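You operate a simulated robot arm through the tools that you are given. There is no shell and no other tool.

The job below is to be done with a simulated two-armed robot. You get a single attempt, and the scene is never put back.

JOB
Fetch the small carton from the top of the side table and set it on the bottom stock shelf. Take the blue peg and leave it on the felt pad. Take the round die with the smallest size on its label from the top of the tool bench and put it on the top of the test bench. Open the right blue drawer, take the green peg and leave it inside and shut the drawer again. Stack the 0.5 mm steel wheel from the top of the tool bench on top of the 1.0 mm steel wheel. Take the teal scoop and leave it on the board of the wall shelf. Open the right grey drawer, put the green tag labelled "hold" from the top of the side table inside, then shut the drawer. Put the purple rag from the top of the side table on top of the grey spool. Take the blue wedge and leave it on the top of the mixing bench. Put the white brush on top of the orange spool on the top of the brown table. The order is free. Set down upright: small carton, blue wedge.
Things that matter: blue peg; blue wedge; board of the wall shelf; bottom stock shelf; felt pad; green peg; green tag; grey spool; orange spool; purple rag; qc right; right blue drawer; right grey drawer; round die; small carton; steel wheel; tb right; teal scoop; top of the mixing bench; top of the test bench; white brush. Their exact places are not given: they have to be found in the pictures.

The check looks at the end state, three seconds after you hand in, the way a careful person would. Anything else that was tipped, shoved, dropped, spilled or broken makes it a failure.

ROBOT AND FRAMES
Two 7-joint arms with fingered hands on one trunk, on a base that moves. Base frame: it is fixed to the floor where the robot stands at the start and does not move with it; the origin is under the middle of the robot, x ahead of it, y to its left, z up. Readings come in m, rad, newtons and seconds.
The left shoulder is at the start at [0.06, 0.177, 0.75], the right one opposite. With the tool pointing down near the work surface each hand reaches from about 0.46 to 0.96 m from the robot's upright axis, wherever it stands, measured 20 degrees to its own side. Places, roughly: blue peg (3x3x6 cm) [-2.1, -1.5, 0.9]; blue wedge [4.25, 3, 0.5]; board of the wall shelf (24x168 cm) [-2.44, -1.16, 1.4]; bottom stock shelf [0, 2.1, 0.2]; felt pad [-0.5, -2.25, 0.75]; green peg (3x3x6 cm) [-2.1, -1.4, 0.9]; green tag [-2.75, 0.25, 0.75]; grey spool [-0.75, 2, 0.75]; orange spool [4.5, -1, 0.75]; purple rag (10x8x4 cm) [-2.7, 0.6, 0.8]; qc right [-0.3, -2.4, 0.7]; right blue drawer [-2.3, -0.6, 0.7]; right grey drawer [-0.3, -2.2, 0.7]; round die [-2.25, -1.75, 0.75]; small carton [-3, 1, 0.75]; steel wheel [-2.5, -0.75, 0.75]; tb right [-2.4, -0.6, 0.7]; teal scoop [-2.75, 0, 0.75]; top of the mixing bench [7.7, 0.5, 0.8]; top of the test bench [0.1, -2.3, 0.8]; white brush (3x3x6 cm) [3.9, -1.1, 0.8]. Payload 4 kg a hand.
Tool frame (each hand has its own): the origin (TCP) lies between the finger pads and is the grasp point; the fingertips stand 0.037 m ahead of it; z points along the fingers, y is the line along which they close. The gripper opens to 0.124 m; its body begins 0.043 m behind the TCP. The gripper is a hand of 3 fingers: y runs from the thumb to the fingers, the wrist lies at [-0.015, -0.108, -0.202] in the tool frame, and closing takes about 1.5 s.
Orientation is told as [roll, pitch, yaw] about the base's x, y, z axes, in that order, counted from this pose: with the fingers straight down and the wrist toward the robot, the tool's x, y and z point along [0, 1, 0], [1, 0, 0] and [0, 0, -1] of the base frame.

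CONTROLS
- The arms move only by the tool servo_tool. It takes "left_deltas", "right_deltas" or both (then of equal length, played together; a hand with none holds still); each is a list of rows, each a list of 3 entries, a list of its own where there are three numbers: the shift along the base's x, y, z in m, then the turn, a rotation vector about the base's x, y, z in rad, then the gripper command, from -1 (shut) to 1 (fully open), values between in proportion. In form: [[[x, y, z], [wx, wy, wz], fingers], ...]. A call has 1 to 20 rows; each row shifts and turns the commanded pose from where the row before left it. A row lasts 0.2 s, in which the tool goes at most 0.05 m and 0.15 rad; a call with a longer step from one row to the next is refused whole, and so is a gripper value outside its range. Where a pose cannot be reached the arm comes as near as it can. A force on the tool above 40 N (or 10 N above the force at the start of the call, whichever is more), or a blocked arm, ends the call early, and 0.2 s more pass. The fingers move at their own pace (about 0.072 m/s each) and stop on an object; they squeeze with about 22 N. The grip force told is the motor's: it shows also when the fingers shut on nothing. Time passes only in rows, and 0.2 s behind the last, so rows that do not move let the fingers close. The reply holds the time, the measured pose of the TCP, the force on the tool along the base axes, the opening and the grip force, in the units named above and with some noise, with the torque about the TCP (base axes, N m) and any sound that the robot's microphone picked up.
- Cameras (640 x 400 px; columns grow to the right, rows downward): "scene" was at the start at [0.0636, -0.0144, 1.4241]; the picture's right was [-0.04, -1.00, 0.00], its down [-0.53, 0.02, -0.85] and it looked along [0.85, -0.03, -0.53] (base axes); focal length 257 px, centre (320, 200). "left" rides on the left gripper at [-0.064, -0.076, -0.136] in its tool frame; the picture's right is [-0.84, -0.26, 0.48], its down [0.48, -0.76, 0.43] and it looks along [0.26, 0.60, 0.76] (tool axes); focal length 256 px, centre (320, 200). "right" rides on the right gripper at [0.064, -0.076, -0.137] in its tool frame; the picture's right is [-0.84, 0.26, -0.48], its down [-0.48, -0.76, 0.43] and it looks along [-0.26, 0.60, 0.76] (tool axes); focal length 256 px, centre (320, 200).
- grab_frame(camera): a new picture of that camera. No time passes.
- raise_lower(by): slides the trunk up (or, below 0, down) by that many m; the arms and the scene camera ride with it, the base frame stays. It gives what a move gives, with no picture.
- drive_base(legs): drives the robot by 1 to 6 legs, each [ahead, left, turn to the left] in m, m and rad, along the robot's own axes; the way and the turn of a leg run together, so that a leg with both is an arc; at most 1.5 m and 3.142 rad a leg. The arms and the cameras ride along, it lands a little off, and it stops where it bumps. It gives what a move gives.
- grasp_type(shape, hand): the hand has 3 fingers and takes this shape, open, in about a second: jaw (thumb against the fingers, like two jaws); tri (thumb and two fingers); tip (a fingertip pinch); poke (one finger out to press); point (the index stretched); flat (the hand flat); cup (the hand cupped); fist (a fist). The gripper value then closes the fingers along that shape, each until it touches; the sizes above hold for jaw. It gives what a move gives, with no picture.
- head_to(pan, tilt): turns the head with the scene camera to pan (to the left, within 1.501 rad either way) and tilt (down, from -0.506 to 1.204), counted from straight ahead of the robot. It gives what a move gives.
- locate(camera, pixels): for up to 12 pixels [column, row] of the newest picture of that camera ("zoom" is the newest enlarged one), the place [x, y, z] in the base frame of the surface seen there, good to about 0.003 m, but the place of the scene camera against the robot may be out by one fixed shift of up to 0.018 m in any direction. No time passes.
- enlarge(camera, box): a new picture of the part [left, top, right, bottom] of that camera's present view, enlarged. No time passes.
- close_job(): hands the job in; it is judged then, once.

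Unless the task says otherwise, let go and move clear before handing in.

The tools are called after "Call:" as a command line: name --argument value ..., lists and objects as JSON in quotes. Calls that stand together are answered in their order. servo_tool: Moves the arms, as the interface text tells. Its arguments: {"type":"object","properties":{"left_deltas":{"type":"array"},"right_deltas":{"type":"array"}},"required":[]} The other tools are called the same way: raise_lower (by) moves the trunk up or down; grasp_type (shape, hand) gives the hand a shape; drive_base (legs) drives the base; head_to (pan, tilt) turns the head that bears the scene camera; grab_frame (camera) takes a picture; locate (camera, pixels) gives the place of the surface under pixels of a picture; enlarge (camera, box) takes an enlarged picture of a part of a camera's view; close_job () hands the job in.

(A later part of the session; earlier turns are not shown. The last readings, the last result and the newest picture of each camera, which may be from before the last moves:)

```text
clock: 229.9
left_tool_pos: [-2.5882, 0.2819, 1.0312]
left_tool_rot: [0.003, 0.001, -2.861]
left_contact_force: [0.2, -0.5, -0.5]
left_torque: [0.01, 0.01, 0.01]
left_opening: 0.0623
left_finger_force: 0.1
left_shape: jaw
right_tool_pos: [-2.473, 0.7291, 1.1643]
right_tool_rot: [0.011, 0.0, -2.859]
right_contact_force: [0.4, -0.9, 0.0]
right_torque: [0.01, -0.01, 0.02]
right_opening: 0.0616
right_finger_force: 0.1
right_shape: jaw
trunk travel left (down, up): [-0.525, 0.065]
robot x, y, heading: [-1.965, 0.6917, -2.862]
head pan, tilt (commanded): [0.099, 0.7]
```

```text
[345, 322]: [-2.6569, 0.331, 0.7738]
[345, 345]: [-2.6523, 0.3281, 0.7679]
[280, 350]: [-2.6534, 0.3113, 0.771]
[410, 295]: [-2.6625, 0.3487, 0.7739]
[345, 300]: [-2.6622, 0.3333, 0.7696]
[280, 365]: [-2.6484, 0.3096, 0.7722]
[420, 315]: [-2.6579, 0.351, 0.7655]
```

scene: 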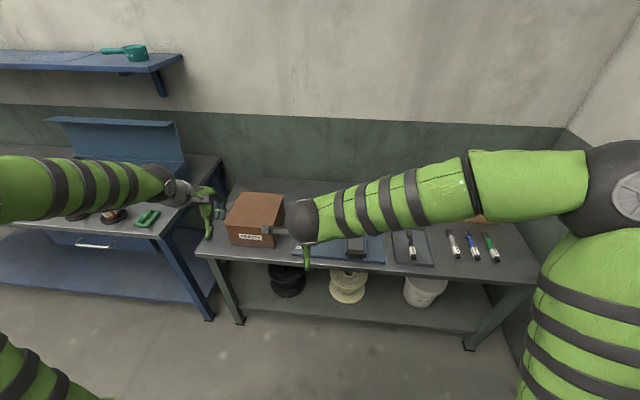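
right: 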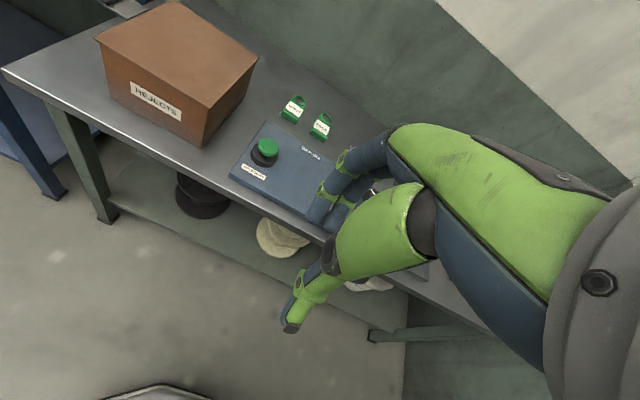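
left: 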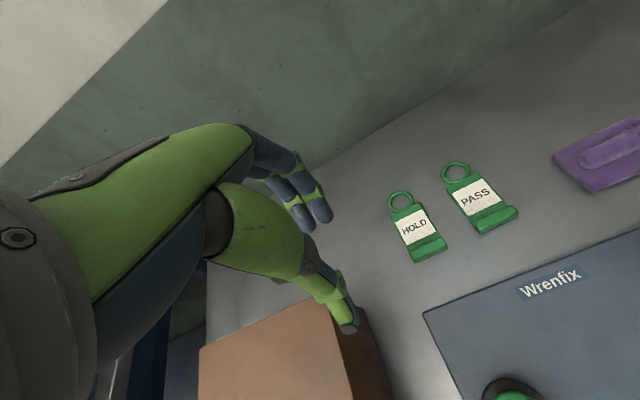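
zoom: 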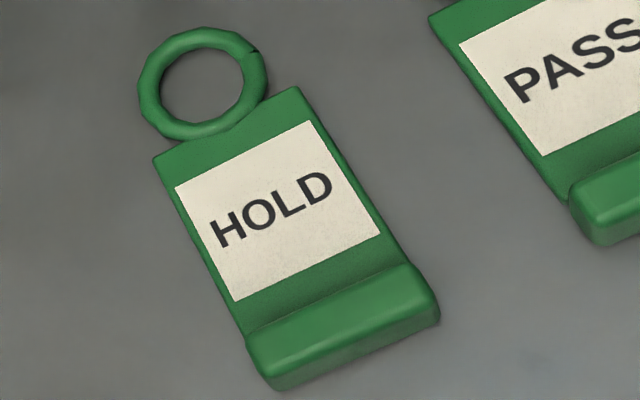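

The bar's top centre is (-2.658, 0.3305, 0.774), about 14 mm thick. I'll move above, descend and close on it.

Call:
servo_tool --left_deltas '[[[-0.035, 0.0243, -0.02], [0, 0, 0], -0.2], [[-0.035, 0.0243, -0.02], [0, 0, 0], -0.2], [[0, 0, -0.04], [0, 0, 0], -0.2], [[0, 0, -0.04], [0, 0, 0], -0.2], [[0, 0, -0.04], [0, 0, 0], -0.2], [[0, 0, -0.04], [0, 0, 0], -0.2], [[0, 0, -0.032], [0, 0, 0], -0.2], [[0, 0, 0], [0, 0, 0], -0.2]]'

Call:
grab_frame --camera "left"

```text
clock: 231.7
left_tool_pos: [-2.6564, 0.3309, 0.8004]
left_tool_rot: [0.002, 0.002, -2.863]
left_contact_force: [-0.1, -0.4, -1.1]
left_torque: [0.0, -0.01, -0.01]
left_opening: 0.05
left_finger_force: 0.1
left_shape: jaw
right_tool_pos: [-2.4721, 0.7284, 1.1653]
right_tool_rot: [0.009, -0.001, -2.859]
right_contact_force: [-0.8, 0.3, 1.1]
right_torque: [0.0, -0.04, 0.02]
right_opening: 0.0615
right_finger_force: 0.2
right_shape: jaw
trunk travel left (down, up): [-0.525, 0.065]
robot x, y, heading: [-1.9669, 0.6847, -2.865]
head pan, tilt (commanded): [0.099, 0.7]
```

```text
taken
```

left: 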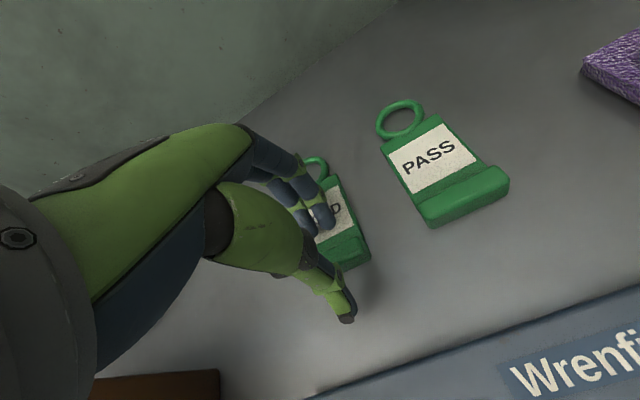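

The bar lies between the fingers and thumb. I'll go 3 mm lower, close and lift.

Call:
servo_tool --left_deltas '[[[0, 0, -0.003], [0, 0, 0], -0.2], [[0, 0, 0], [0, 0, 0], -0.6], [[0, 0, 0], [0, 0, 0], -1], [[0, 0, 0], [0, 0, 0], -1], [[0, 0, 0], [0, 0, 0], -1], [[0, 0, 0], [0, 0, 0], -1], [[0, 0, 0.01], [0, 0, 0], -1], [[0, 0, 0.03], [0, 0, 0], -1], [[0, 0, 0.045], [0, 0, 0], -1], [[0, 0, 0.045], [0, 0, 0], -1], [[0, 0, 0.045], [0, 0, 0], -1]]'

Call:
grab_frame --camera "left"

```text
clock: 234.1
left_tool_pos: [-2.6561, 0.3296, 0.9727]
left_tool_rot: [0.001, 0.001, -2.86]
left_contact_force: [-0.1, -0.1, -0.6]
left_torque: [-0.02, 0.02, -0.03]
left_opening: 0.0135
left_finger_force: 21.6
left_shape: jaw
right_tool_pos: [-2.4729, 0.7301, 1.1647]
right_tool_rot: [0.011, 0.0, -2.859]
right_contact_force: [0.4, -0.6, -0.5]
right_torque: [0.01, -0.03, -0.02]
right_opening: 0.0616
right_finger_force: 0.0
right_shape: jaw
trunk travel left (down, up): [-0.525, 0.065]
robot x, y, heading: [-1.9716, 0.6866, -2.864]
head pan, tilt (commanded): [0.099, 0.7]
```

```text
taken
```

left: 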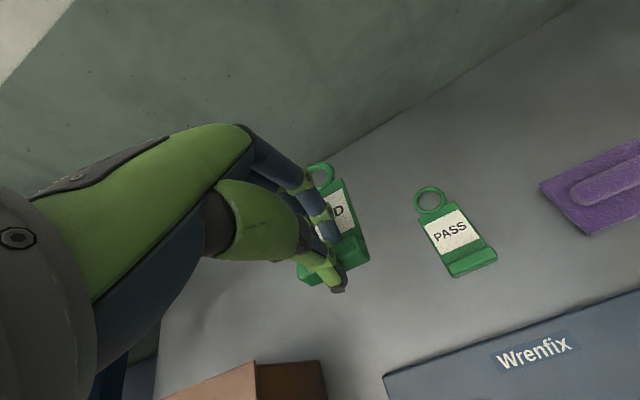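

The HOLD tag is held (opening 0.0135); the PASS tag stays put at (455,235). I'll raise and retract, then drive to the test bench's right drawer.

Call:
servo_tool --left_deltas '[[[0.02, 0.005, 0.04], [0, 0, 0], -1], [[0.03, 0.01, 0.04], [0, 0, 0], -1], [[0.04, 0.0114, 0.03], [0, 0, 0], -1], [[0.045, 0.0128, 0.02], [0, 0, 0], -1], [[0.045, 0.0128, 0], [0, 0, 0], -1], [[0.045, 0.0128, 0], [0, 0, 0], -1]]'

Call:
drive_base --legs '[[-0.9, 0, 0], [0, 0, 1.571], [1.3, 0, 0], [0.9, 0, 0]]'

Call:
head_to --pan 0.0 --tilt 0.75

Call:
grab_frame --camera "scene"

```text
refused: row 2 steps farther than a row can; nothing moved
```

```text
clock: 253.0
left_tool_pos: [-0.182, -1.8654, 0.9715]
left_tool_rot: [0.002, 0.002, -1.304]
left_contact_force: [0.1, -0.1, -0.9]
left_torque: [0.05, -0.01, -0.01]
left_opening: 0.0129
left_finger_force: 21.8
left_shape: jaw
right_tool_pos: [-0.5797, -1.6751, 1.1636]
right_tool_rot: [0.011, -0.001, -1.303]
right_contact_force: [0.7, -0.7, 0.4]
right_torque: [-0.02, -0.01, 0.03]
right_opening: 0.0614
right_finger_force: 0.1
right_shape: jaw
trunk travel left (down, up): [-0.525, 0.065]
robot x, y, heading: [-0.5316, -1.1691, -1.302]
head pan, tilt (commanded): [0.099, 0.7]
```

```text
clock: 253.7
left_tool_pos: [-0.181, -1.8658, 0.972]
left_tool_rot: [0.003, 0.001, -1.303]
left_contact_force: [0.4, -0.6, -1.1]
left_torque: [0.01, 0.02, 0.02]
left_opening: 0.0128
left_finger_force: 21.8
left_shape: jaw
right_tool_pos: [-0.5799, -1.6747, 1.1642]
right_tool_rot: [0.01, 0.001, -1.301]
right_contact_force: [0.3, 0.3, 0.8]
right_torque: [0.0, -0.01, -0.01]
right_opening: 0.0617
right_finger_force: 0.0
right_shape: jaw
trunk travel left (down, up): [-0.525, 0.065]
robot x, y, heading: [-0.5297, -1.1748, -1.303]
head pan, tilt (commanded): [0.0, 0.75]
```

```text
taken
```

scene: 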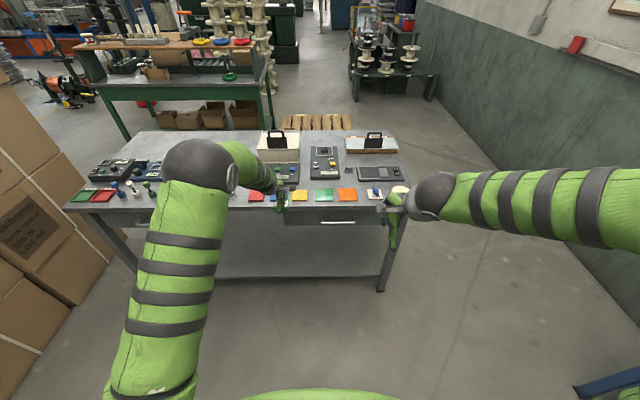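

The raise was refused, but the drive went fine: the tag passed above everything at z 0.92. I'll now raise the left hand, move up 0.09 m, and bring the right hand horizontal in front of the grey drawer's handle at (320-355, 222).

Call:
servo_tool --left_deltas '[[[-0.005, 0.02, 0.04], [0, 0, 0], -1], [[-0.005, 0.02, 0.04], [0, 0, 0], -1], [[-0.005, 0.02, 0.04], [0, 0, 0], -1], [[-0.005, 0.02, 0.03], [0, 0, 0], -1]]'

Call:
drive_base --legs '[[0.09, 0, 0.01]]'

Call:
servo_tool --right_deltas '[[[0.0097, -0.0094, -0.0341], [-0.126, -0.0359, 0], 0.0], [[0.0097, -0.0094, -0.0341], [-0.126, -0.0359, 0], 0.0], [[0.0097, -0.0094, -0.0341], [-0.126, -0.0359, 0], 0.0], [[0.0097, -0.0094, -0.0341], [-0.126, -0.0359, 0], 0.0], [[0.0097, -0.0094, -0.0341], [-0.126, -0.0359, 0], 0.0], [[0.0097, -0.0094, -0.0341], [-0.126, -0.0359, 0], 0.0], [[0.0097, -0.0094, -0.0341], [-0.126, -0.0359, 0], 0.0], [[0.0097, -0.0094, -0.0341], [-0.126, -0.0359, 0], 0.0], [[0.0097, -0.0094, -0.0341], [-0.126, -0.0359, 0], 0.0], [[0.0097, -0.0094, -0.0341], [-0.126, -0.0359, 0], 0.0], [[0.0097, -0.0094, -0.0341], [-0.126, -0.0359, 0], 0.0], [[0.0097, -0.0094, -0.0341], [-0.126, -0.0359, 0], 0.0]]'

Call:
grab_frame --camera "right"

Call:
grab_frame --camera "scene"

```text
clock: 254.7
left_tool_pos: [-0.2018, -1.7828, 1.1218]
left_tool_rot: [0.002, 0.003, -1.303]
left_contact_force: [0.5, 0.5, -0.3]
left_torque: [0.01, -0.03, -0.04]
left_opening: 0.0128
left_finger_force: 21.5
left_shape: jaw
right_tool_pos: [-0.5787, -1.6743, 1.1642]
right_tool_rot: [0.009, 0.0, -1.303]
right_contact_force: [-0.7, 0.4, -0.3]
right_torque: [-0.03, -0.01, 0.0]
right_opening: 0.0617
right_finger_force: 0.0
right_shape: jaw
trunk travel left (down, up): [-0.525, 0.065]
robot x, y, heading: [-0.528, -1.1711, -1.314]
head pan, tilt (commanded): [0.0, 0.75]
```

```text
clock: 255.8
left_tool_pos: [-0.1701, -1.8715, 1.1195]
left_tool_rot: [0.001, 0.003, -1.293]
left_contact_force: [-0.4, 0.2, -0.5]
left_torque: [0.03, 0.04, -0.02]
left_opening: 0.0128
left_finger_force: 22.4
left_shape: jaw
right_tool_pos: [-0.5496, -1.7638, 1.1637]
right_tool_rot: [0.011, 0.002, -1.293]
right_contact_force: [-0.7, -0.4, 0.9]
right_torque: [0.02, 0.05, 0.01]
right_opening: 0.0615
right_finger_force: 0.1
right_shape: jaw
trunk travel left (down, up): [-0.525, 0.065]
robot x, y, heading: [-0.5123, -1.2593, -1.295]
head pan, tilt (commanded): [0.0, 0.75]
```

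```text
clock: 258.4
left_tool_pos: [-0.1717, -1.8692, 1.1197]
left_tool_rot: [0.001, 0.002, -1.292]
left_contact_force: [-0.8, -0.2, -0.4]
left_torque: [0.01, -0.02, -0.01]
left_opening: 0.0126
left_finger_force: 22.2
left_shape: jaw
right_tool_pos: [-0.4171, -1.9065, 0.7747]
right_tool_rot: [0.244, -1.568, -1.526]
right_contact_force: [-0.5, -0.5, 0.3]
right_torque: [-0.01, 0.0, -0.02]
right_opening: 0.0622
right_finger_force: 0.0
right_shape: jaw
right hand out of reach, approached as far as the arm can: row 3, 4, 12
trunk travel left (down, up): [-0.525, 0.065]
robot x, y, heading: [-0.5066, -1.2594, -1.293]
head pan, tilt (commanded): [0.0, 0.75]
```

```text
taken
```

right: 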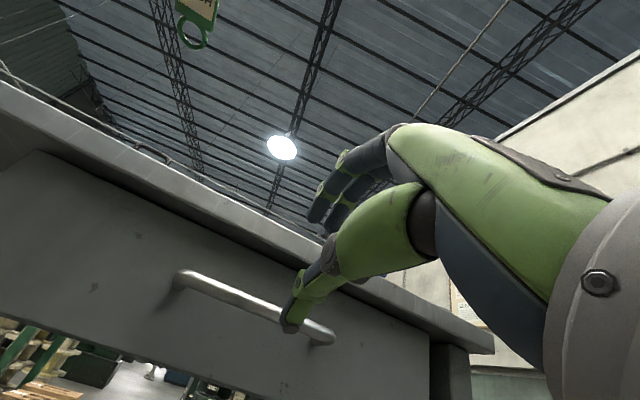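

```text
taken
```

scene: 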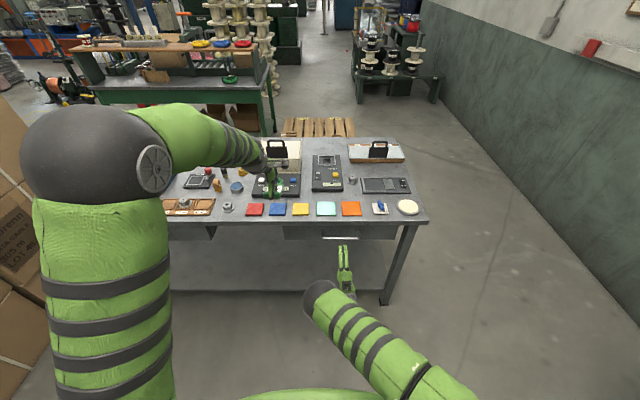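

The handle bar shows at right-camera (175-335, 272-340). I'll locate it.

Call:
locate --camera "right" --pixels '[[190, 280], [210, 286], [235, 298], [260, 309], [318, 333], [327, 337], [200, 340], [250, 350], [150, 250], [120, 130], [240, 240], [230, 330]]'

```text
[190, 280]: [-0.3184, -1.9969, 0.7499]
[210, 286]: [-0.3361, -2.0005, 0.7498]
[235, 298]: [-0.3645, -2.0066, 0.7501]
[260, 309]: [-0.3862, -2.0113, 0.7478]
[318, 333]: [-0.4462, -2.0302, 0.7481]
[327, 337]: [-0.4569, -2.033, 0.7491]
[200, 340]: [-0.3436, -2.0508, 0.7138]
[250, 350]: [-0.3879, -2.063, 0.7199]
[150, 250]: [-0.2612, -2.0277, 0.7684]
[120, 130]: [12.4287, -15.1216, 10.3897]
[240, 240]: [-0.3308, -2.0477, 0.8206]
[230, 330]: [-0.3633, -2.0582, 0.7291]
```

The bar's centre is (-0.385, -2.012, 0.749) and the drawer face is about 0.04 m behind it. I'll advance 0.11 m with the fingers straddling the bar and close.

Call:
servo_tool --right_deltas '[[[0.01, -0.0353, -0.0084], [0, 0, 0], 0.0], [[0.01, -0.0353, -0.0084], [0, 0, 0], 0.0], [[0.01, -0.0353, -0.0084], [0, 0, 0], 0.0], [[0, 0, 0], [0, 0, 0], 0.0]]'

Call:
grab_frame --camera "right"

```text
clock: 259.4
left_tool_pos: [-0.1709, -1.8683, 1.1204]
left_tool_rot: [0.002, 0.001, -1.294]
left_contact_force: [-0.3, 0.5, 0.0]
left_torque: [0.01, 0.02, 0.02]
left_opening: 0.0128
left_finger_force: 22.0
left_shape: jaw
right_tool_pos: [-0.3877, -2.0103, 0.7495]
right_tool_rot: [-2.684, -1.568, 1.4]
right_contact_force: [-0.2, 0.2, -1.1]
right_torque: [0.0, -0.03, -0.01]
right_opening: 0.0622
right_finger_force: 0.0
right_shape: jaw
trunk travel left (down, up): [-0.525, 0.065]
robot x, y, heading: [-0.5103, -1.2573, -1.296]
head pan, tilt (commanded): [0.0, 0.75]
```

```text
taken
```

right: 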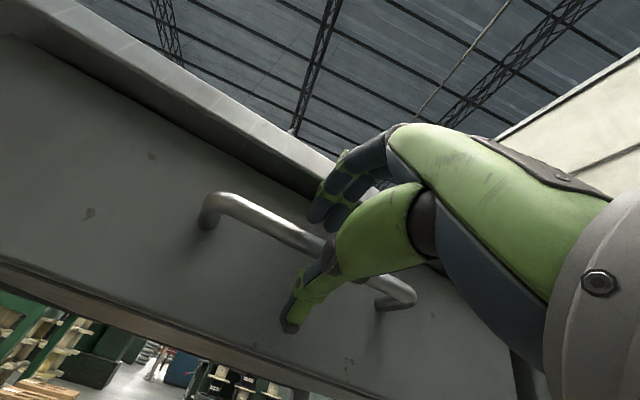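

The fingers straddle the bar. I'll close and pull the drawer open by backing 0.25 m.

Call:
servo_tool --right_deltas '[[[0, 0, 0], [0, 0, 0], -0.6], [[0, 0, 0], [0, 0, 0], -1], [[0, 0, 0], [0, 0, 0], -1], [[0, 0, 0], [0, 0, 0], -1], [[0, 0, -0.002], [0, 0, 0], -1]]'

Call:
drive_base --legs '[[-0.25, 0, 0]]'

Call:
grab_frame --camera "scene"

```text
clock: 260.6
left_tool_pos: [-0.1712, -1.868, 1.1218]
left_tool_rot: [0.002, 0.003, -1.292]
left_contact_force: [0.4, -0.6, -0.5]
left_torque: [0.01, 0.02, 0.01]
left_opening: 0.0125
left_finger_force: 22.4
left_shape: jaw
right_tool_pos: [-0.388, -2.0117, 0.7483]
right_tool_rot: [-3.123, -1.569, 1.839]
right_contact_force: [-0.9, 0.5, -0.8]
right_torque: [0.0, -0.13, -0.01]
right_opening: 0.0058
right_finger_force: 22.1
right_shape: jaw
trunk travel left (down, up): [-0.525, 0.065]
robot x, y, heading: [-0.5085, -1.2592, -1.298]
head pan, tilt (commanded): [0.0, 0.75]
```

```text
clock: 262.4
left_tool_pos: [-0.2398, -1.6274, 1.1217]
left_tool_rot: [0.003, 0.005, -1.296]
left_contact_force: [0.5, 1.2, -0.3]
left_torque: [0.03, -0.01, 0.03]
left_opening: 0.0129
left_finger_force: 22.6
left_shape: jaw
right_tool_pos: [-0.4566, -1.7699, 0.7481]
right_tool_rot: [-2.93, -1.569, 1.646]
right_contact_force: [-3.8, -2.5, -4.5]
right_torque: [0.02, -0.12, 0.0]
right_opening: 0.0054
right_finger_force: 21.8
right_shape: jaw
trunk travel left (down, up): [-0.525, 0.065]
robot x, y, heading: [-0.5782, -1.0219, -1.295]
head pan, tilt (commanded): [0.0, 0.75]
```

```text
taken
```

scene: 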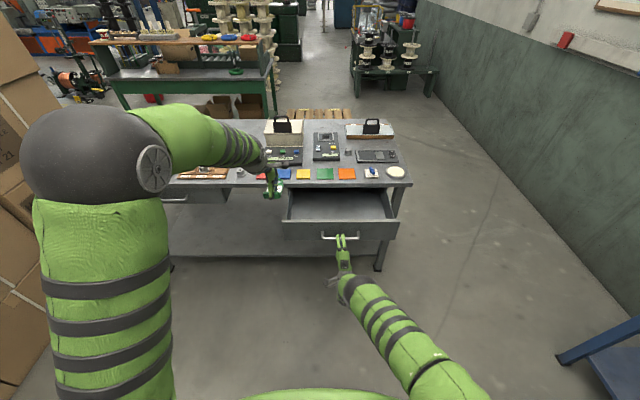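

The drawer is open about 0.25 m (285-397, 188-240). I'll release the handle, back the right hand off and move it right.

Call:
servo_tool --right_deltas '[[[0, 0, 0], [0, 0, 0], -0.5], [[0, 0, 0], [0, 0, 0], 0.0], [[0, 0, 0], [0, 0, 0], 0.2], [[-0.011, 0.0385, 0], [0, 0, 0], 0.2], [[-0.011, 0.0385, 0], [0, 0, 0], 0.2], [[-0.009, 0.03, 0], [0, 0, 0], 0.2], [[-0.042, -0.012, 0], [0, 0, 0], 0.2], [[-0.042, -0.012, 0], [0, 0, 0], 0.2], [[-0.042, -0.012, 0], [0, 0, 0], 0.2], [[-0.042, -0.012, 0], [0, 0, 0], 0.2], [[-0.042, -0.012, 0], [0, 0, 0], 0.2], [[-0.042, -0.012, 0], [0, 0, 0], 0.2], [[-0.042, -0.012, 0], [0, 0, 0], 0.2], [[-0.042, -0.012, 0], [0, 0, 0], 0.2]]'

Call:
grab_frame --camera "scene"

Call:
enlarge --camera "scene" --box '[250, 150, 430, 262]'

Call:
locate --camera "scene" --pixels '[[290, 220], [392, 215], [340, 205], [300, 200], [380, 200], [340, 222], [340, 195]]'

```text
clock: 265.4
left_tool_pos: [-0.2402, -1.6285, 1.1221]
left_tool_rot: [0.003, 0.001, -1.293]
left_contact_force: [0.0, 0.0, -0.4]
left_torque: [0.0, -0.02, -0.01]
left_opening: 0.013
left_finger_force: 21.2
left_shape: jaw
right_tool_pos: [-0.8145, -1.7808, 0.7752]
right_tool_rot: [3.121, -1.57, 1.88]
right_contact_force: [0.3, 0.1, -0.6]
right_torque: [-0.04, 0.0, 0.02]
right_opening: 0.074
right_finger_force: 0.1
right_shape: jaw
right hand out of reach, approached as far as the arm can: row 5, 6, 7, 8, 10
trunk travel left (down, up): [-0.525, 0.065]
robot x, y, heading: [-0.577, -1.0158, -1.293]
head pan, tilt (commanded): [0.0, 0.75]
```

```text
taken
```

scene: 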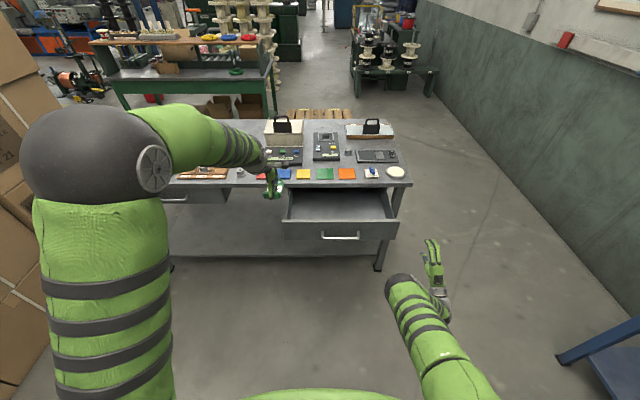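

```text
3.56 times, centred on (340, 206) of scene
```

zoom: 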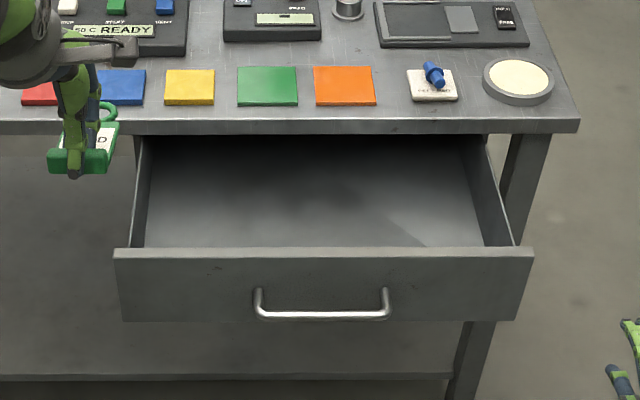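

```text
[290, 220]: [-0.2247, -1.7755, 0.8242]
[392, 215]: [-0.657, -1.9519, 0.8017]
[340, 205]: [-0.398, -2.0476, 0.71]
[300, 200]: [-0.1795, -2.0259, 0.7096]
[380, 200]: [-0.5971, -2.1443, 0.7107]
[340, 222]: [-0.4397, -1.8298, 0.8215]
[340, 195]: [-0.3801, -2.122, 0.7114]
```

The drawer is empty, floor z about 0.702, spanning e -1.17 to -0.70. I'll drive forward and lower the tag into its left half.

Call:
drive_base --legs '[[0.22, -0.1, 0]]'

Call:
servo_tool --left_deltas '[[[-0.028, -0.015, -0.02], [0, 0, 0], -1], [[-0.028, -0.015, -0.02], [0, 0, 0], -1], [[-0.028, -0.015, -0.02], [0, 0, 0], -1], [[0, 0, -0.04], [0, 0, 0], -1], [[0, 0, -0.04], [0, 0, 0], -1]]'

Call:
grab_frame --camera "left"

Call:
grab_frame --camera "scene"

```text
clock: 267.2
left_tool_pos: [-0.2753, -1.8671, 1.1206]
left_tool_rot: [0.004, 0.002, -1.293]
left_contact_force: [0.1, -0.4, 0.5]
left_torque: [0.03, 0.02, 0.01]
left_opening: 0.013
left_finger_force: 21.6
left_shape: jaw
right_tool_pos: [-0.848, -2.0205, 0.774]
right_tool_rot: [-2.044, -1.571, 0.763]
right_contact_force: [-0.1, -0.3, -1.0]
right_torque: [-0.02, 0.02, 0.01]
right_opening: 0.074
right_finger_force: 0.1
right_shape: jaw
trunk travel left (down, up): [-0.525, 0.065]
robot x, y, heading: [-0.6123, -1.2573, -1.289]
head pan, tilt (commanded): [0.0, 0.75]
```

```text
clock: 268.4
left_tool_pos: [-0.357, -1.9104, 0.9802]
left_tool_rot: [0.001, 0.001, -1.294]
left_contact_force: [-0.2, -0.9, -0.6]
left_torque: [0.02, -0.01, 0.02]
left_opening: 0.0128
left_finger_force: 22.1
left_shape: jaw
right_tool_pos: [-0.8486, -2.0209, 0.7751]
right_tool_rot: [-2.431, -1.57, 1.148]
right_contact_force: [-0.5, -0.7, 1.0]
right_torque: [0.01, 0.03, 0.02]
right_opening: 0.074
right_finger_force: 0.0
right_shape: jaw
trunk travel left (down, up): [-0.525, 0.065]
robot x, y, heading: [-0.6122, -1.2577, -1.296]
head pan, tilt (commanded): [0.0, 0.75]
```

```text
taken
```

left: 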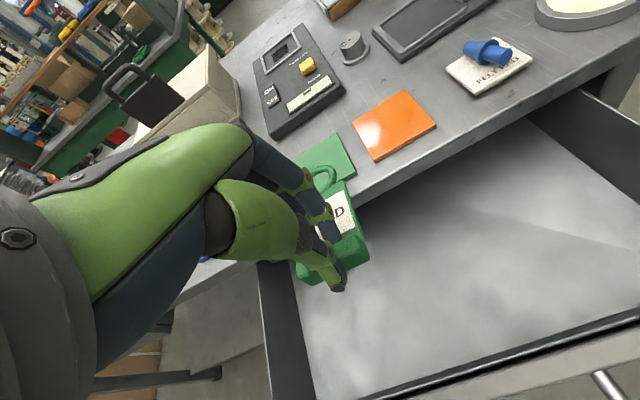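

```text
taken
```

scene: 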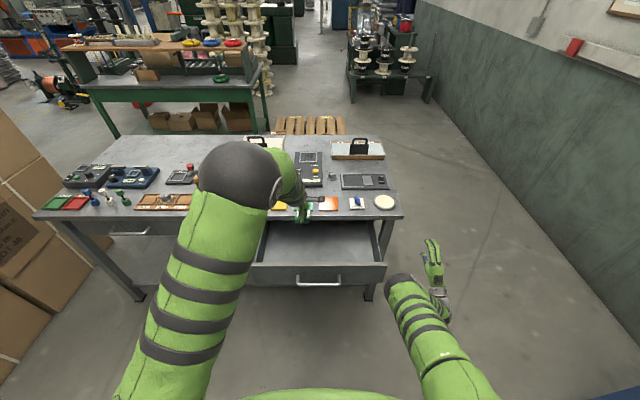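

The tag's ring reaches about 0.13 m beyond the grip, which would catch the bench edge while descending. I'll turn the left hand about 43° so the tag lies diagonally, then check.

Call:
servo_tool --left_deltas '[[[0, 0, 0], [0, 0, -0.125], -1], [[0, 0, 0], [0, 0, -0.125], -1], [[0, 0, 0], [0, 0, -0.125], -1], [[0.0, 0.0, 0], [0, 0, -0.125], -1], [[0.0, 0.0, 0], [0, 0, -0.125], -1], [[0.0, 0.005, 0], [0, 0, -0.125], -1], [[0.0, 0.0, 0], [0, 0, 0], -1]]'

Call:
grab_frame --camera "left"

Call:
enlarge --camera "scene" --box '[230, 170, 410, 290]'

```text
clock: 270.0
left_tool_pos: [-0.3576, -1.9066, 0.9816]
left_tool_rot: [0.005, 0.001, -2.044]
left_contact_force: [0.8, -0.5, 0.1]
left_torque: [0.0, 0.01, -0.02]
left_opening: 0.0127
left_finger_force: 21.7
left_shape: jaw
right_tool_pos: [-0.8483, -2.0192, 0.7761]
right_tool_rot: [-2.606, -1.574, 1.323]
right_contact_force: [-0.6, 0.1, 0.2]
right_torque: [0.01, -0.01, -0.01]
right_opening: 0.0742
right_finger_force: 0.1
right_shape: jaw
trunk travel left (down, up): [-0.525, 0.065]
robot x, y, heading: [-0.6108, -1.2548, -1.292]
head pan, tilt (commanded): [0.0, 0.75]
```

```text
taken
```

left: 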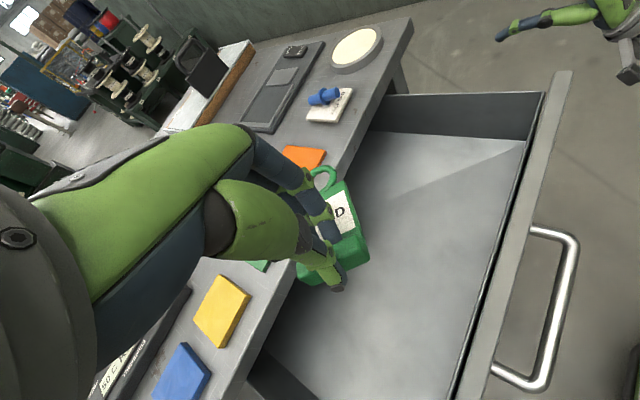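

```text
3.33 times, centred on (320, 230) of scene
```

zoom: 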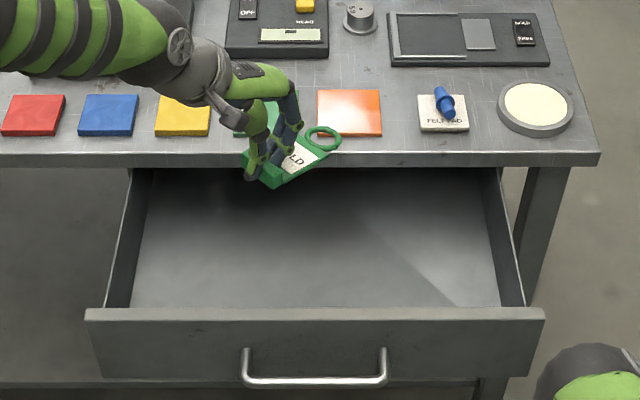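

I'll check exactly where the ring end and bench edge are from this picture.

Call:
locate --camera "left" --pixels '[[320, 170], [332, 176], [315, 180], [334, 184], [345, 200], [362, 255], [300, 283], [340, 160], [300, 262], [365, 130], [440, 200], [500, 200]]'

```text
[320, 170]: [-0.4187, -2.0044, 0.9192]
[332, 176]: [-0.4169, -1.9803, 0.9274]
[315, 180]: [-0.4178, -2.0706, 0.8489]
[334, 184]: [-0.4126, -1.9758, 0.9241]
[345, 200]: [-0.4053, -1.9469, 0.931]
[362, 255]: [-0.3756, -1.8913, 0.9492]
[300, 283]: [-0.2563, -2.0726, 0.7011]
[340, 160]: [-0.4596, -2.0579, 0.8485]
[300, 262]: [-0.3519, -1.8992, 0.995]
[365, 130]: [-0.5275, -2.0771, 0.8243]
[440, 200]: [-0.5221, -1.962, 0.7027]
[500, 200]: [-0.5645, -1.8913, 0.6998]
```

The ring end is 4-5 cm clear of the bench edge now. I'll lower the tag into the drawer.

Call:
servo_tool --left_deltas '[[[0, 0, -0.04], [0, 0, 0], -1], [[0, 0, -0.04], [0, 0, 0], -1], [[0, 0, -0.04], [0, 0, 0], -1], [[0, 0, -0.04], [0, 0, 0], -1], [[0, 0, -0.035], [0, 0, 0], -1], [[0, 0, 0], [0, 0, 0], -1]]'

Call:
grab_frame --camera "left"

```text
clock: 271.4
left_tool_pos: [-0.3582, -1.9065, 0.7857]
left_tool_rot: [0.003, 0.003, -2.042]
left_contact_force: [-0.7, 0.4, -0.2]
left_torque: [0.01, 0.01, -0.01]
left_opening: 0.0127
left_finger_force: 22.1
left_shape: jaw
right_tool_pos: [-0.8475, -2.0193, 0.7759]
right_tool_rot: [-2.533, -1.569, 1.252]
right_contact_force: [1.0, 0.7, -0.6]
right_torque: [-0.02, 0.0, -0.01]
right_opening: 0.0742
right_finger_force: 0.1
right_shape: jaw
trunk travel left (down, up): [-0.525, 0.065]
robot x, y, heading: [-0.6071, -1.2569, -1.295]
head pan, tilt (commanded): [0.0, 0.75]
```

```text
taken
```

left: 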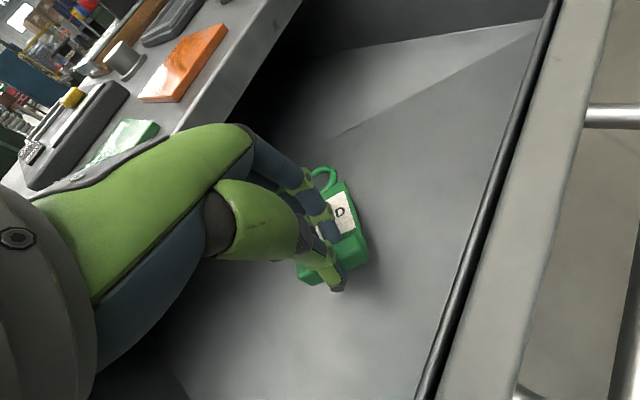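

The tag is inside the drawer, clear of its front panel. I'll go down the last 2 cm slowly.

Call:
servo_tool --left_deltas '[[[0, 0, -0.01], [0, 0, 0], -1], [[0, 0, -0.006], [0, 0, 0], -1], [[0, 0, -0.004], [0, 0, 0], -1], [[0, 0, -0.004], [0, 0, 0], -1], [[0, 0, 0], [0, 0, 0], -1]]'

```text
clock: 272.6
left_tool_pos: [-0.358, -1.908, 0.7609]
left_tool_rot: [0.002, 0.0, -2.041]
left_contact_force: [-0.3, 0.1, 0.4]
left_torque: [-0.09, 0.06, -0.01]
left_opening: 0.0128
left_finger_force: 21.6
left_shape: jaw
right_tool_pos: [-0.8474, -2.0188, 0.776]
right_tool_rot: [-2.61, -1.57, 1.327]
right_contact_force: [0.3, -0.3, 0.9]
right_torque: [0.01, -0.02, 0.01]
right_opening: 0.0743
right_finger_force: 0.0
right_shape: jaw
trunk travel left (down, up): [-0.525, 0.065]
robot x, y, heading: [-0.6112, -1.2579, -1.29]
head pan, tilt (commanded): [0.0, 0.75]
```

A slight torque shows the ring end starting to touch. I'll lower a bit further.

Call:
servo_tool --left_deltas '[[[0, 0, -0.004], [0, 0, 0], -1], [[0, 0, -0.004], [0, 0, 0], -1], [[0, 0, 0], [0, 0, 0], -1]]'

```text
clock: 273.4
left_tool_pos: [-0.3579, -1.9055, 0.755]
left_tool_rot: [0.001, 0.002, -2.042]
left_contact_force: [0.4, 0.5, 1.6]
left_torque: [-0.15, 0.09, 0.0]
left_opening: 0.0131
left_finger_force: 22.1
left_shape: jaw
right_tool_pos: [-0.8487, -2.0205, 0.7759]
right_tool_rot: [-2.618, -1.568, 1.334]
right_contact_force: [0.2, 0.0, -0.4]
right_torque: [0.02, -0.01, 0.01]
right_opening: 0.074
right_finger_force: 0.0
right_shape: jaw
trunk travel left (down, up): [-0.525, 0.065]
robot x, y, heading: [-0.6114, -1.2574, -1.293]
head pan, tilt (commanded): [0.0, 0.75]
```

Call:
servo_tool --left_deltas '[[[0, 0, -0.004], [0, 0, 0], -1], [[0, 0, 0], [0, 0, 0], -0.75], [[0, 0, 0], [0, 0, 0], -0.5], [[0, 0, 0], [0, 0, 0], -0.2], [[0, 0, 0], [0, 0, 0], -0.2], [[0, 0, 0.02], [0, 0, 0], -0.2], [[0, 0, 0.04], [0, 0, 0], -0.2], [[0, 0, 0.045], [0, 0, 0], -0.2], [[0, 0, 0.045], [0, 0, 0], -0.2], [[0, 0, 0.045], [0, 0, 0], -0.2], [[0, 0, 0.045], [0, 0, 0], -0.2]]'

Call:
grab_frame --camera "left"

```text
clock: 275.8
left_tool_pos: [-0.3595, -1.9058, 0.9921]
left_tool_rot: [0.003, 0.001, -2.042]
left_contact_force: [0.4, -0.5, -0.2]
left_torque: [0.0, 0.0, 0.01]
left_opening: 0.0493
left_finger_force: 0.1
left_shape: jaw
right_tool_pos: [-0.8484, -2.0188, 0.7767]
right_tool_rot: [-2.758, -1.568, 1.476]
right_contact_force: [0.2, -0.2, -0.6]
right_torque: [0.01, -0.02, 0.01]
right_opening: 0.0743
right_finger_force: 0.2
right_shape: jaw
trunk travel left (down, up): [-0.525, 0.065]
robot x, y, heading: [-0.6083, -1.2591, -1.291]
head pan, tilt (commanded): [0.0, 0.75]
```

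```text
taken
```

left: 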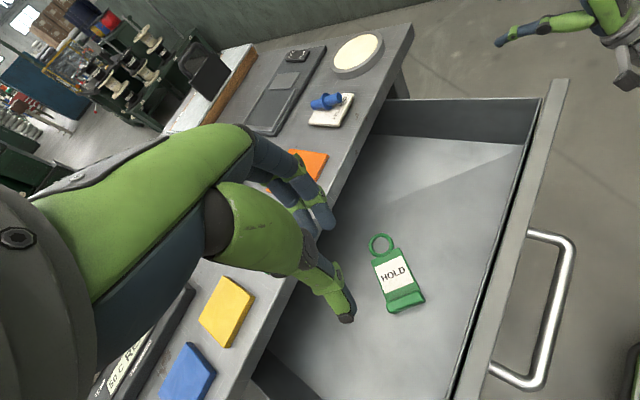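

The HOLD tag lies flat in the drawer at (375-425, 235-310). I'll straighten and raise the left hand, back off 0.2 m and bring the right hand in front of the drawer face to push it shut.

Call:
servo_tool --left_deltas '[[[0, 0, 0.03], [0, 0, 0.125], 0], [[0, 0, 0.03], [0, 0, 0.125], 0], [[0, 0, 0.03], [0, 0, 0.125], 0], [[0, 0, 0.03], [0, 0, 0.125], 0], [[0, 0, 0], [0, 0, 0.125], 0], [[0, 0, 0], [0, 0, 0.125], 0]]'

Call:
drive_base --legs '[[-0.2, 0, 0]]'

Call:
servo_tool --right_deltas '[[[0.042, 0.012, -0.002], [0, 0, 0], 0.1], [[0.042, 0.012, -0.003], [0, 0, 0], 0.1], [[0.042, 0.012, -0.003], [0, 0, 0], 0.1], [[0.042, 0.012, -0.003], [0, 0, 0], 0.1], [[0.042, 0.012, -0.003], [0, 0, 0], 0.1], [[0.042, 0.012, -0.003], [0, 0, 0], 0.1], [[0.042, 0.012, -0.003], [0, 0, 0], 0.1], [[0.042, 0.012, -0.003], [0, 0, 0], 0.1], [[0.042, 0.012, -0.003], [0, 0, 0], 0.1], [[0.042, 0.012, 0], [0, 0, 0], 0.1]]'

Call:
grab_frame --camera "right"

Call:
grab_frame --camera "scene"

```text
clock: 277.2
left_tool_pos: [-0.3585, -1.907, 1.1111]
left_tool_rot: [0.002, 0.0, -1.291]
left_contact_force: [0.9, -0.6, 0.0]
left_torque: [-0.01, 0.02, -0.02]
left_opening: 0.0616
left_finger_force: 0.1
left_shape: jaw
right_tool_pos: [-0.8482, -2.0199, 0.7759]
right_tool_rot: [-2.921, -1.57, 1.64]
right_contact_force: [0.3, 0.9, 0.0]
right_torque: [-0.01, 0.01, -0.01]
right_opening: 0.074
right_finger_force: 0.0
right_shape: jaw
trunk travel left (down, up): [-0.525, 0.065]
robot x, y, heading: [-0.61, -1.256, -1.293]
head pan, tilt (commanded): [0.0, 0.75]
```

```text
clock: 278.8
left_tool_pos: [-0.4138, -1.7127, 1.1103]
left_tool_rot: [0.002, 0.001, -1.29]
left_contact_force: [-0.1, 1.1, 0.1]
left_torque: [-0.02, -0.02, 0.0]
left_opening: 0.0613
left_finger_force: 0.1
left_shape: jaw
right_tool_pos: [-0.902, -1.8272, 0.7759]
right_tool_rot: [-2.862, -1.568, 1.584]
right_contact_force: [0.0, 0.6, -0.2]
right_torque: [0.02, -0.01, 0.03]
right_opening: 0.074
right_finger_force: 0.0
right_shape: jaw
trunk travel left (down, up): [-0.525, 0.065]
robot x, y, heading: [-0.6629, -1.062, -1.291]
head pan, tilt (commanded): [0.0, 0.75]
```

```text
clock: 281.0
left_tool_pos: [-0.4124, -1.7123, 1.1107]
left_tool_rot: [0.002, 0.002, -1.292]
left_contact_force: [-0.7, -0.6, 0.0]
left_torque: [0.02, -0.01, -0.01]
left_opening: 0.0614
left_finger_force: 0.1
left_shape: jaw
right_tool_pos: [-0.4795, -1.7117, 0.7536]
right_tool_rot: [-1.067, -1.569, -0.214]
right_contact_force: [-0.5, -0.4, -0.8]
right_torque: [-0.01, 0.03, -0.03]
right_opening: 0.0684
right_finger_force: 0.1
right_shape: jaw
right hand out of reach, approached as far as the arm can: row 3, 5
trunk travel left (down, up): [-0.525, 0.065]
robot x, y, heading: [-0.6685, -1.0598, -1.29]
head pan, tilt (commanded): [0.0, 0.75]
```

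```text
taken
```

right: 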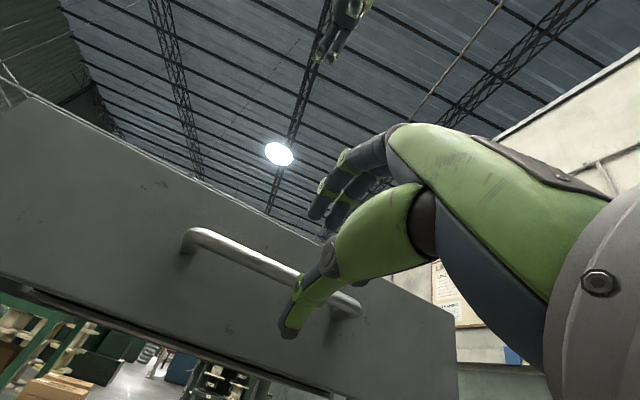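

```text
taken
```

scene: 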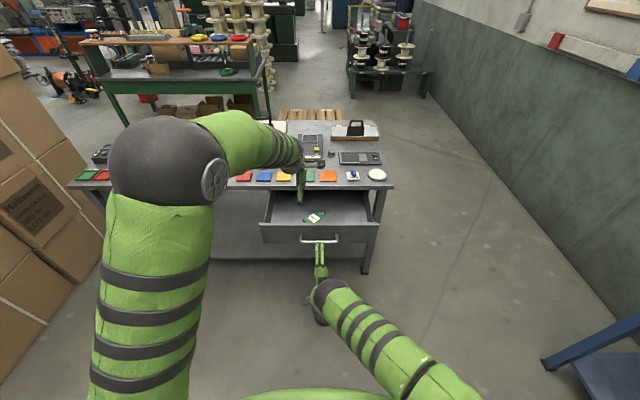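

The fingers straddle the bar's level at e -0.93, and the face is about 0.075 m beyond the tips. I'll touch the face with the arm, then push by driving forward 0.23 m.

Call:
servo_tool --right_deltas '[[[0.0096, -0.0337, -0.002], [0, 0, 0], 0.1], [[0.0096, -0.0337, -0.002], [0, 0, 0], 0.1], [[0.002, -0.007, 0], [0, 0, 0], 0.1]]'

Call:
drive_base --legs '[[0.225, 0, 0]]'

Call:
grab_frame --camera "right"

Call:
grab_frame --camera "scene"

```text
clock: 281.8
left_tool_pos: [-0.4114, -1.7125, 1.111]
left_tool_rot: [0.001, 0.002, -1.289]
left_contact_force: [-0.4, -0.2, -0.2]
left_torque: [-0.02, 0.0, 0.02]
left_opening: 0.0617
left_finger_force: 0.0
left_shape: jaw
right_tool_pos: [-0.4615, -1.7802, 0.7501]
right_tool_rot: [-2.189, -1.57, 0.907]
right_contact_force: [0.3, -0.2, 0.5]
right_torque: [-0.02, -0.02, -0.01]
right_opening: 0.068
right_finger_force: 0.0
right_shape: jaw
right hand out of reach, approached as far as the arm can: row 3
trunk travel left (down, up): [-0.525, 0.065]
robot x, y, heading: [-0.6651, -1.0623, -1.29]
head pan, tilt (commanded): [0.0, 0.75]
```

```text
clock: 283.5
left_tool_pos: [-0.3489, -1.9317, 1.1095]
left_tool_rot: [0.001, 0.001, -1.293]
left_contact_force: [0.4, -0.7, 0.5]
left_torque: [0.02, 0.0, 0.02]
left_opening: 0.0618
left_finger_force: 0.0
left_shape: jaw
right_tool_pos: [-0.3995, -1.998, 0.7475]
right_tool_rot: [-1.037, -1.571, -0.242]
right_contact_force: [0.2, -0.1, 0.1]
right_torque: [-0.06, 0.01, -0.01]
right_opening: 0.0682
right_finger_force: 0.1
right_shape: jaw
trunk travel left (down, up): [-0.525, 0.065]
robot x, y, heading: [-0.6026, -1.2842, -1.292]
head pan, tilt (commanded): [0.0, 0.75]
```

```text
taken
```

right: 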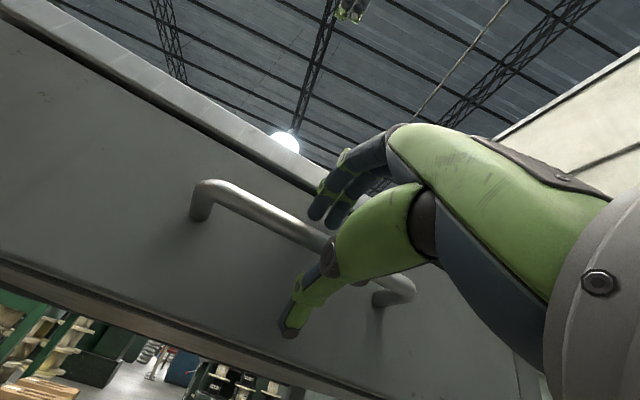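

```text
taken
```

scene: 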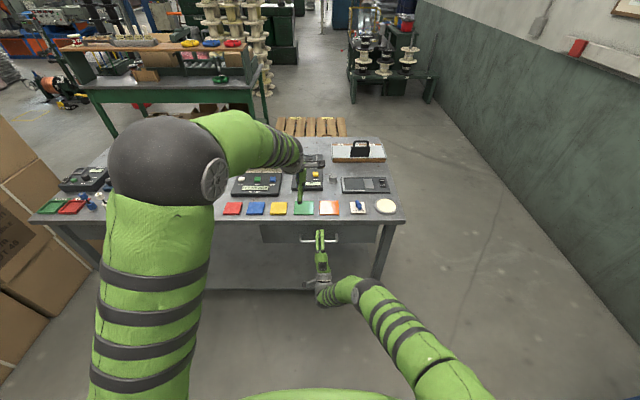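

The drawer is nearly shut (tips at -1.850, shut face -1.8785). I'll finish with a guarded arm push.

Call:
servo_tool --right_deltas '[[[0.0033, -0.0115, 0], [0, 0, 0], 0.1], [[0.0025, -0.0087, 0], [0, 0, 0], 0.1], [[0.0016, -0.0058, 0], [0, 0, 0], 0.1], [[0.0011, -0.0038, 0], [0, 0, 0], 0.1]]'

Call:
grab_frame --camera "right"

```text
clock: 284.5
left_tool_pos: [-0.3492, -1.9311, 1.1106]
left_tool_rot: [0.003, 0.001, -1.29]
left_contact_force: [-0.3, -0.3, -0.4]
left_torque: [0.02, 0.0, -0.02]
left_opening: 0.0618
left_finger_force: 0.1
left_shape: jaw
right_tool_pos: [-0.3992, -2.002, 0.7529]
right_tool_rot: [-2.315, -1.573, 1.034]
right_contact_force: [0.2, 0.5, -0.1]
right_torque: [0.01, 0.03, -0.02]
right_opening: 0.0679
right_finger_force: 0.1
right_shape: jaw
right hand out of reach, approached as far as the arm can: row 1, 2, 3, 4
trunk travel left (down, up): [-0.525, 0.065]
robot x, y, heading: [-0.6044, -1.2829, -1.296]
head pan, tilt (commanded): [0.0, 0.75]
```

```text
taken
```

right: 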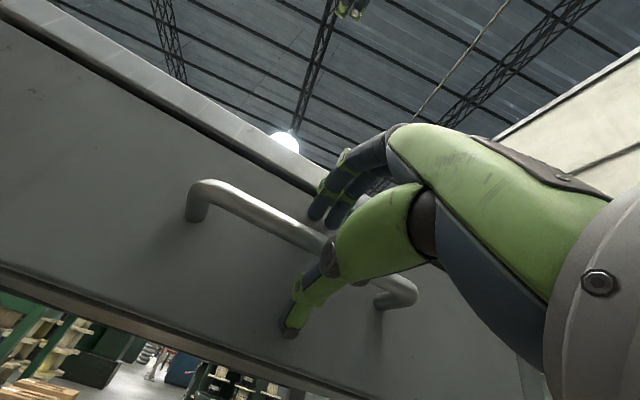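

The arm is at its reach limit. I'll retract the hand 5 cm, move the base 7 cm nearer and then push with the arm.

Call:
servo_tool --right_deltas '[[[-0.0096, 0.0337, -0.002], [0, 0, 0], 0.1], [[-0.0096, 0.0337, -0.002], [0, 0, 0], 0.1]]'

Call:
drive_base --legs '[[0.07, 0, 0]]'

Call:
servo_tool --right_deltas '[[[0.0055, -0.0192, 0], [0, 0, 0], 0.1], [[0.0027, -0.0096, 0], [0, 0, 0], 0.1], [[0.0016, -0.0058, 0], [0, 0, 0], 0.1], [[0.0011, -0.0038, 0], [0, 0, 0], 0.1]]'

Call:
grab_frame --camera "right"

```text
clock: 285.1
left_tool_pos: [-0.3509, -1.9311, 1.11]
left_tool_rot: [0.002, 0.001, -1.292]
left_contact_force: [0.5, 0.9, -0.3]
left_torque: [0.03, 0.01, 0.0]
left_opening: 0.0618
left_finger_force: 0.1
left_shape: jaw
right_tool_pos: [-0.4187, -1.9353, 0.748]
right_tool_rot: [3.043, -1.567, 1.956]
right_contact_force: [-0.9, 1.1, -0.2]
right_torque: [0.03, 0.0, -0.02]
right_opening: 0.0682
right_finger_force: 0.2
right_shape: jaw
trunk travel left (down, up): [-0.525, 0.065]
robot x, y, heading: [-0.6048, -1.2812, -1.291]
head pan, tilt (commanded): [0.0, 0.75]
```

```text
clock: 286.2
left_tool_pos: [-0.3315, -1.9992, 1.1086]
left_tool_rot: [0.002, 0.004, -1.291]
left_contact_force: [-0.7, -0.4, 0.5]
left_torque: [-0.01, 0.01, 0.01]
left_opening: 0.0619
left_finger_force: 0.0
left_shape: jaw
right_tool_pos: [-0.4002, -2.0016, 0.7462]
right_tool_rot: [-0.745, -1.569, -0.536]
right_contact_force: [-0.3, -1.0, -0.2]
right_torque: [0.01, -0.03, -0.02]
right_opening: 0.0681
right_finger_force: 0.2
right_shape: jaw
trunk travel left (down, up): [-0.525, 0.065]
robot x, y, heading: [-0.5866, -1.3502, -1.289]
head pan, tilt (commanded): [0.0, 0.75]
```

```text
clock: 286.9
left_tool_pos: [-0.3326, -1.9961, 1.1117]
left_tool_rot: [0.001, -0.001, -1.292]
left_contact_force: [0.9, 0.0, 0.7]
left_torque: [0.0, 0.01, 0.0]
left_opening: 0.0618
left_finger_force: 0.1
left_shape: jaw
right_tool_pos: [-0.3901, -2.0249, 0.7443]
right_tool_rot: [2.273, -1.567, 2.736]
right_contact_force: [-12.4, 25.3, 5.4]
right_torque: [-0.93, -0.39, -0.1]
right_opening: 0.0694
right_finger_force: 0.1
right_shape: jaw
trunk travel left (down, up): [-0.525, 0.065]
robot x, y, heading: [-0.5829, -1.351, -1.294]
head pan, tilt (commanded): [0.0, 0.75]
stopped in row 3 (right hand): the force on the tool passed its limit at 46 N (the readings are from after the stop); the commanded pose is now the measured one
```

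```text
taken
```

right: 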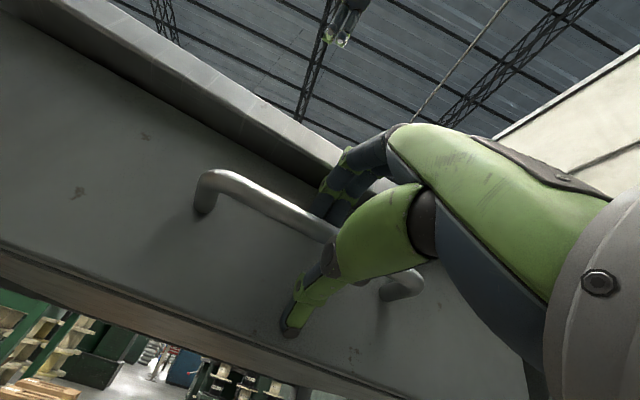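

The push stopped at 46 N with the TCP at u -1.841, which is the shut position. I'll back off and verify the face.

Call:
servo_tool --right_deltas '[[[-0.0096, 0.0337, 0], [0, 0, 0], 0.1], [[-0.0096, 0.0337, 0], [0, 0, 0], 0.1], [[-0.0096, 0.0337, 0], [0, 0, 0], 0.1]]'

Call:
grab_frame --camera "right"

Call:
locate --camera "right" --pixels '[[200, 300], [240, 320], [150, 280], [220, 220]]'

Call:
enlarge --camera "scene" --box '[210, 140, 420, 270]'

```text
clock: 287.7
left_tool_pos: [-0.3324, -1.9978, 1.1094]
left_tool_rot: [0.002, 0.002, -1.29]
left_contact_force: [1.0, 0.1, 0.0]
left_torque: [0.01, -0.02, 0.01]
left_opening: 0.0618
left_finger_force: 0.0
left_shape: jaw
right_tool_pos: [-0.4201, -1.9282, 0.7468]
right_tool_rot: [-0.159, -1.568, -1.116]
right_contact_force: [0.6, -0.2, -0.3]
right_torque: [-0.01, 0.03, -0.01]
right_opening: 0.0679
right_finger_force: 0.2
right_shape: jaw
trunk travel left (down, up): [-0.525, 0.065]
robot x, y, heading: [-0.583, -1.3481, -1.293]
head pan, tilt (commanded): [0.0, 0.75]
```

```text
taken
```

right: 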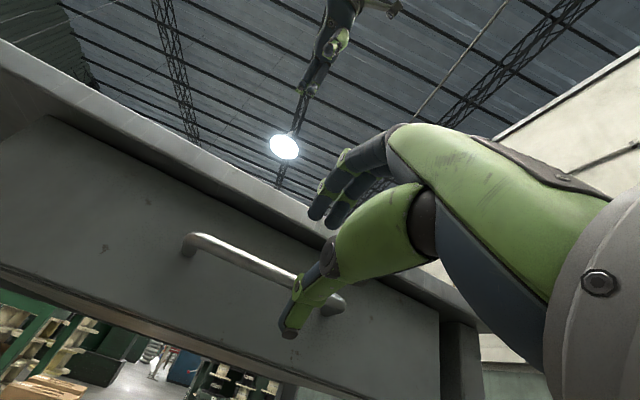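

```text
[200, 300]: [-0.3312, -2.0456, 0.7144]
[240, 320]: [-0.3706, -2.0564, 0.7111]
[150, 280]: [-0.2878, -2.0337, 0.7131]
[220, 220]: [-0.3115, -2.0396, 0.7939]
```

```text
3.05 times, centred on (315, 205) of scene
```

zoom: 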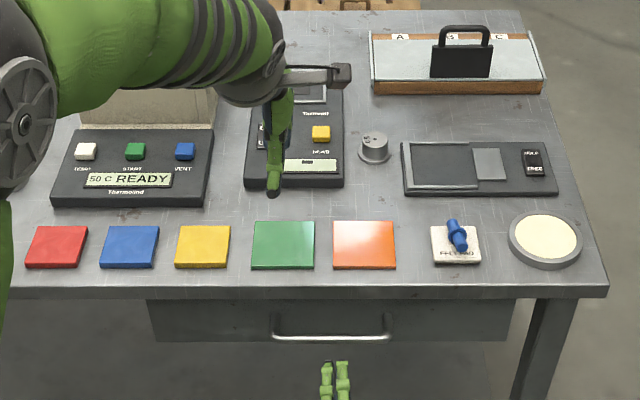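

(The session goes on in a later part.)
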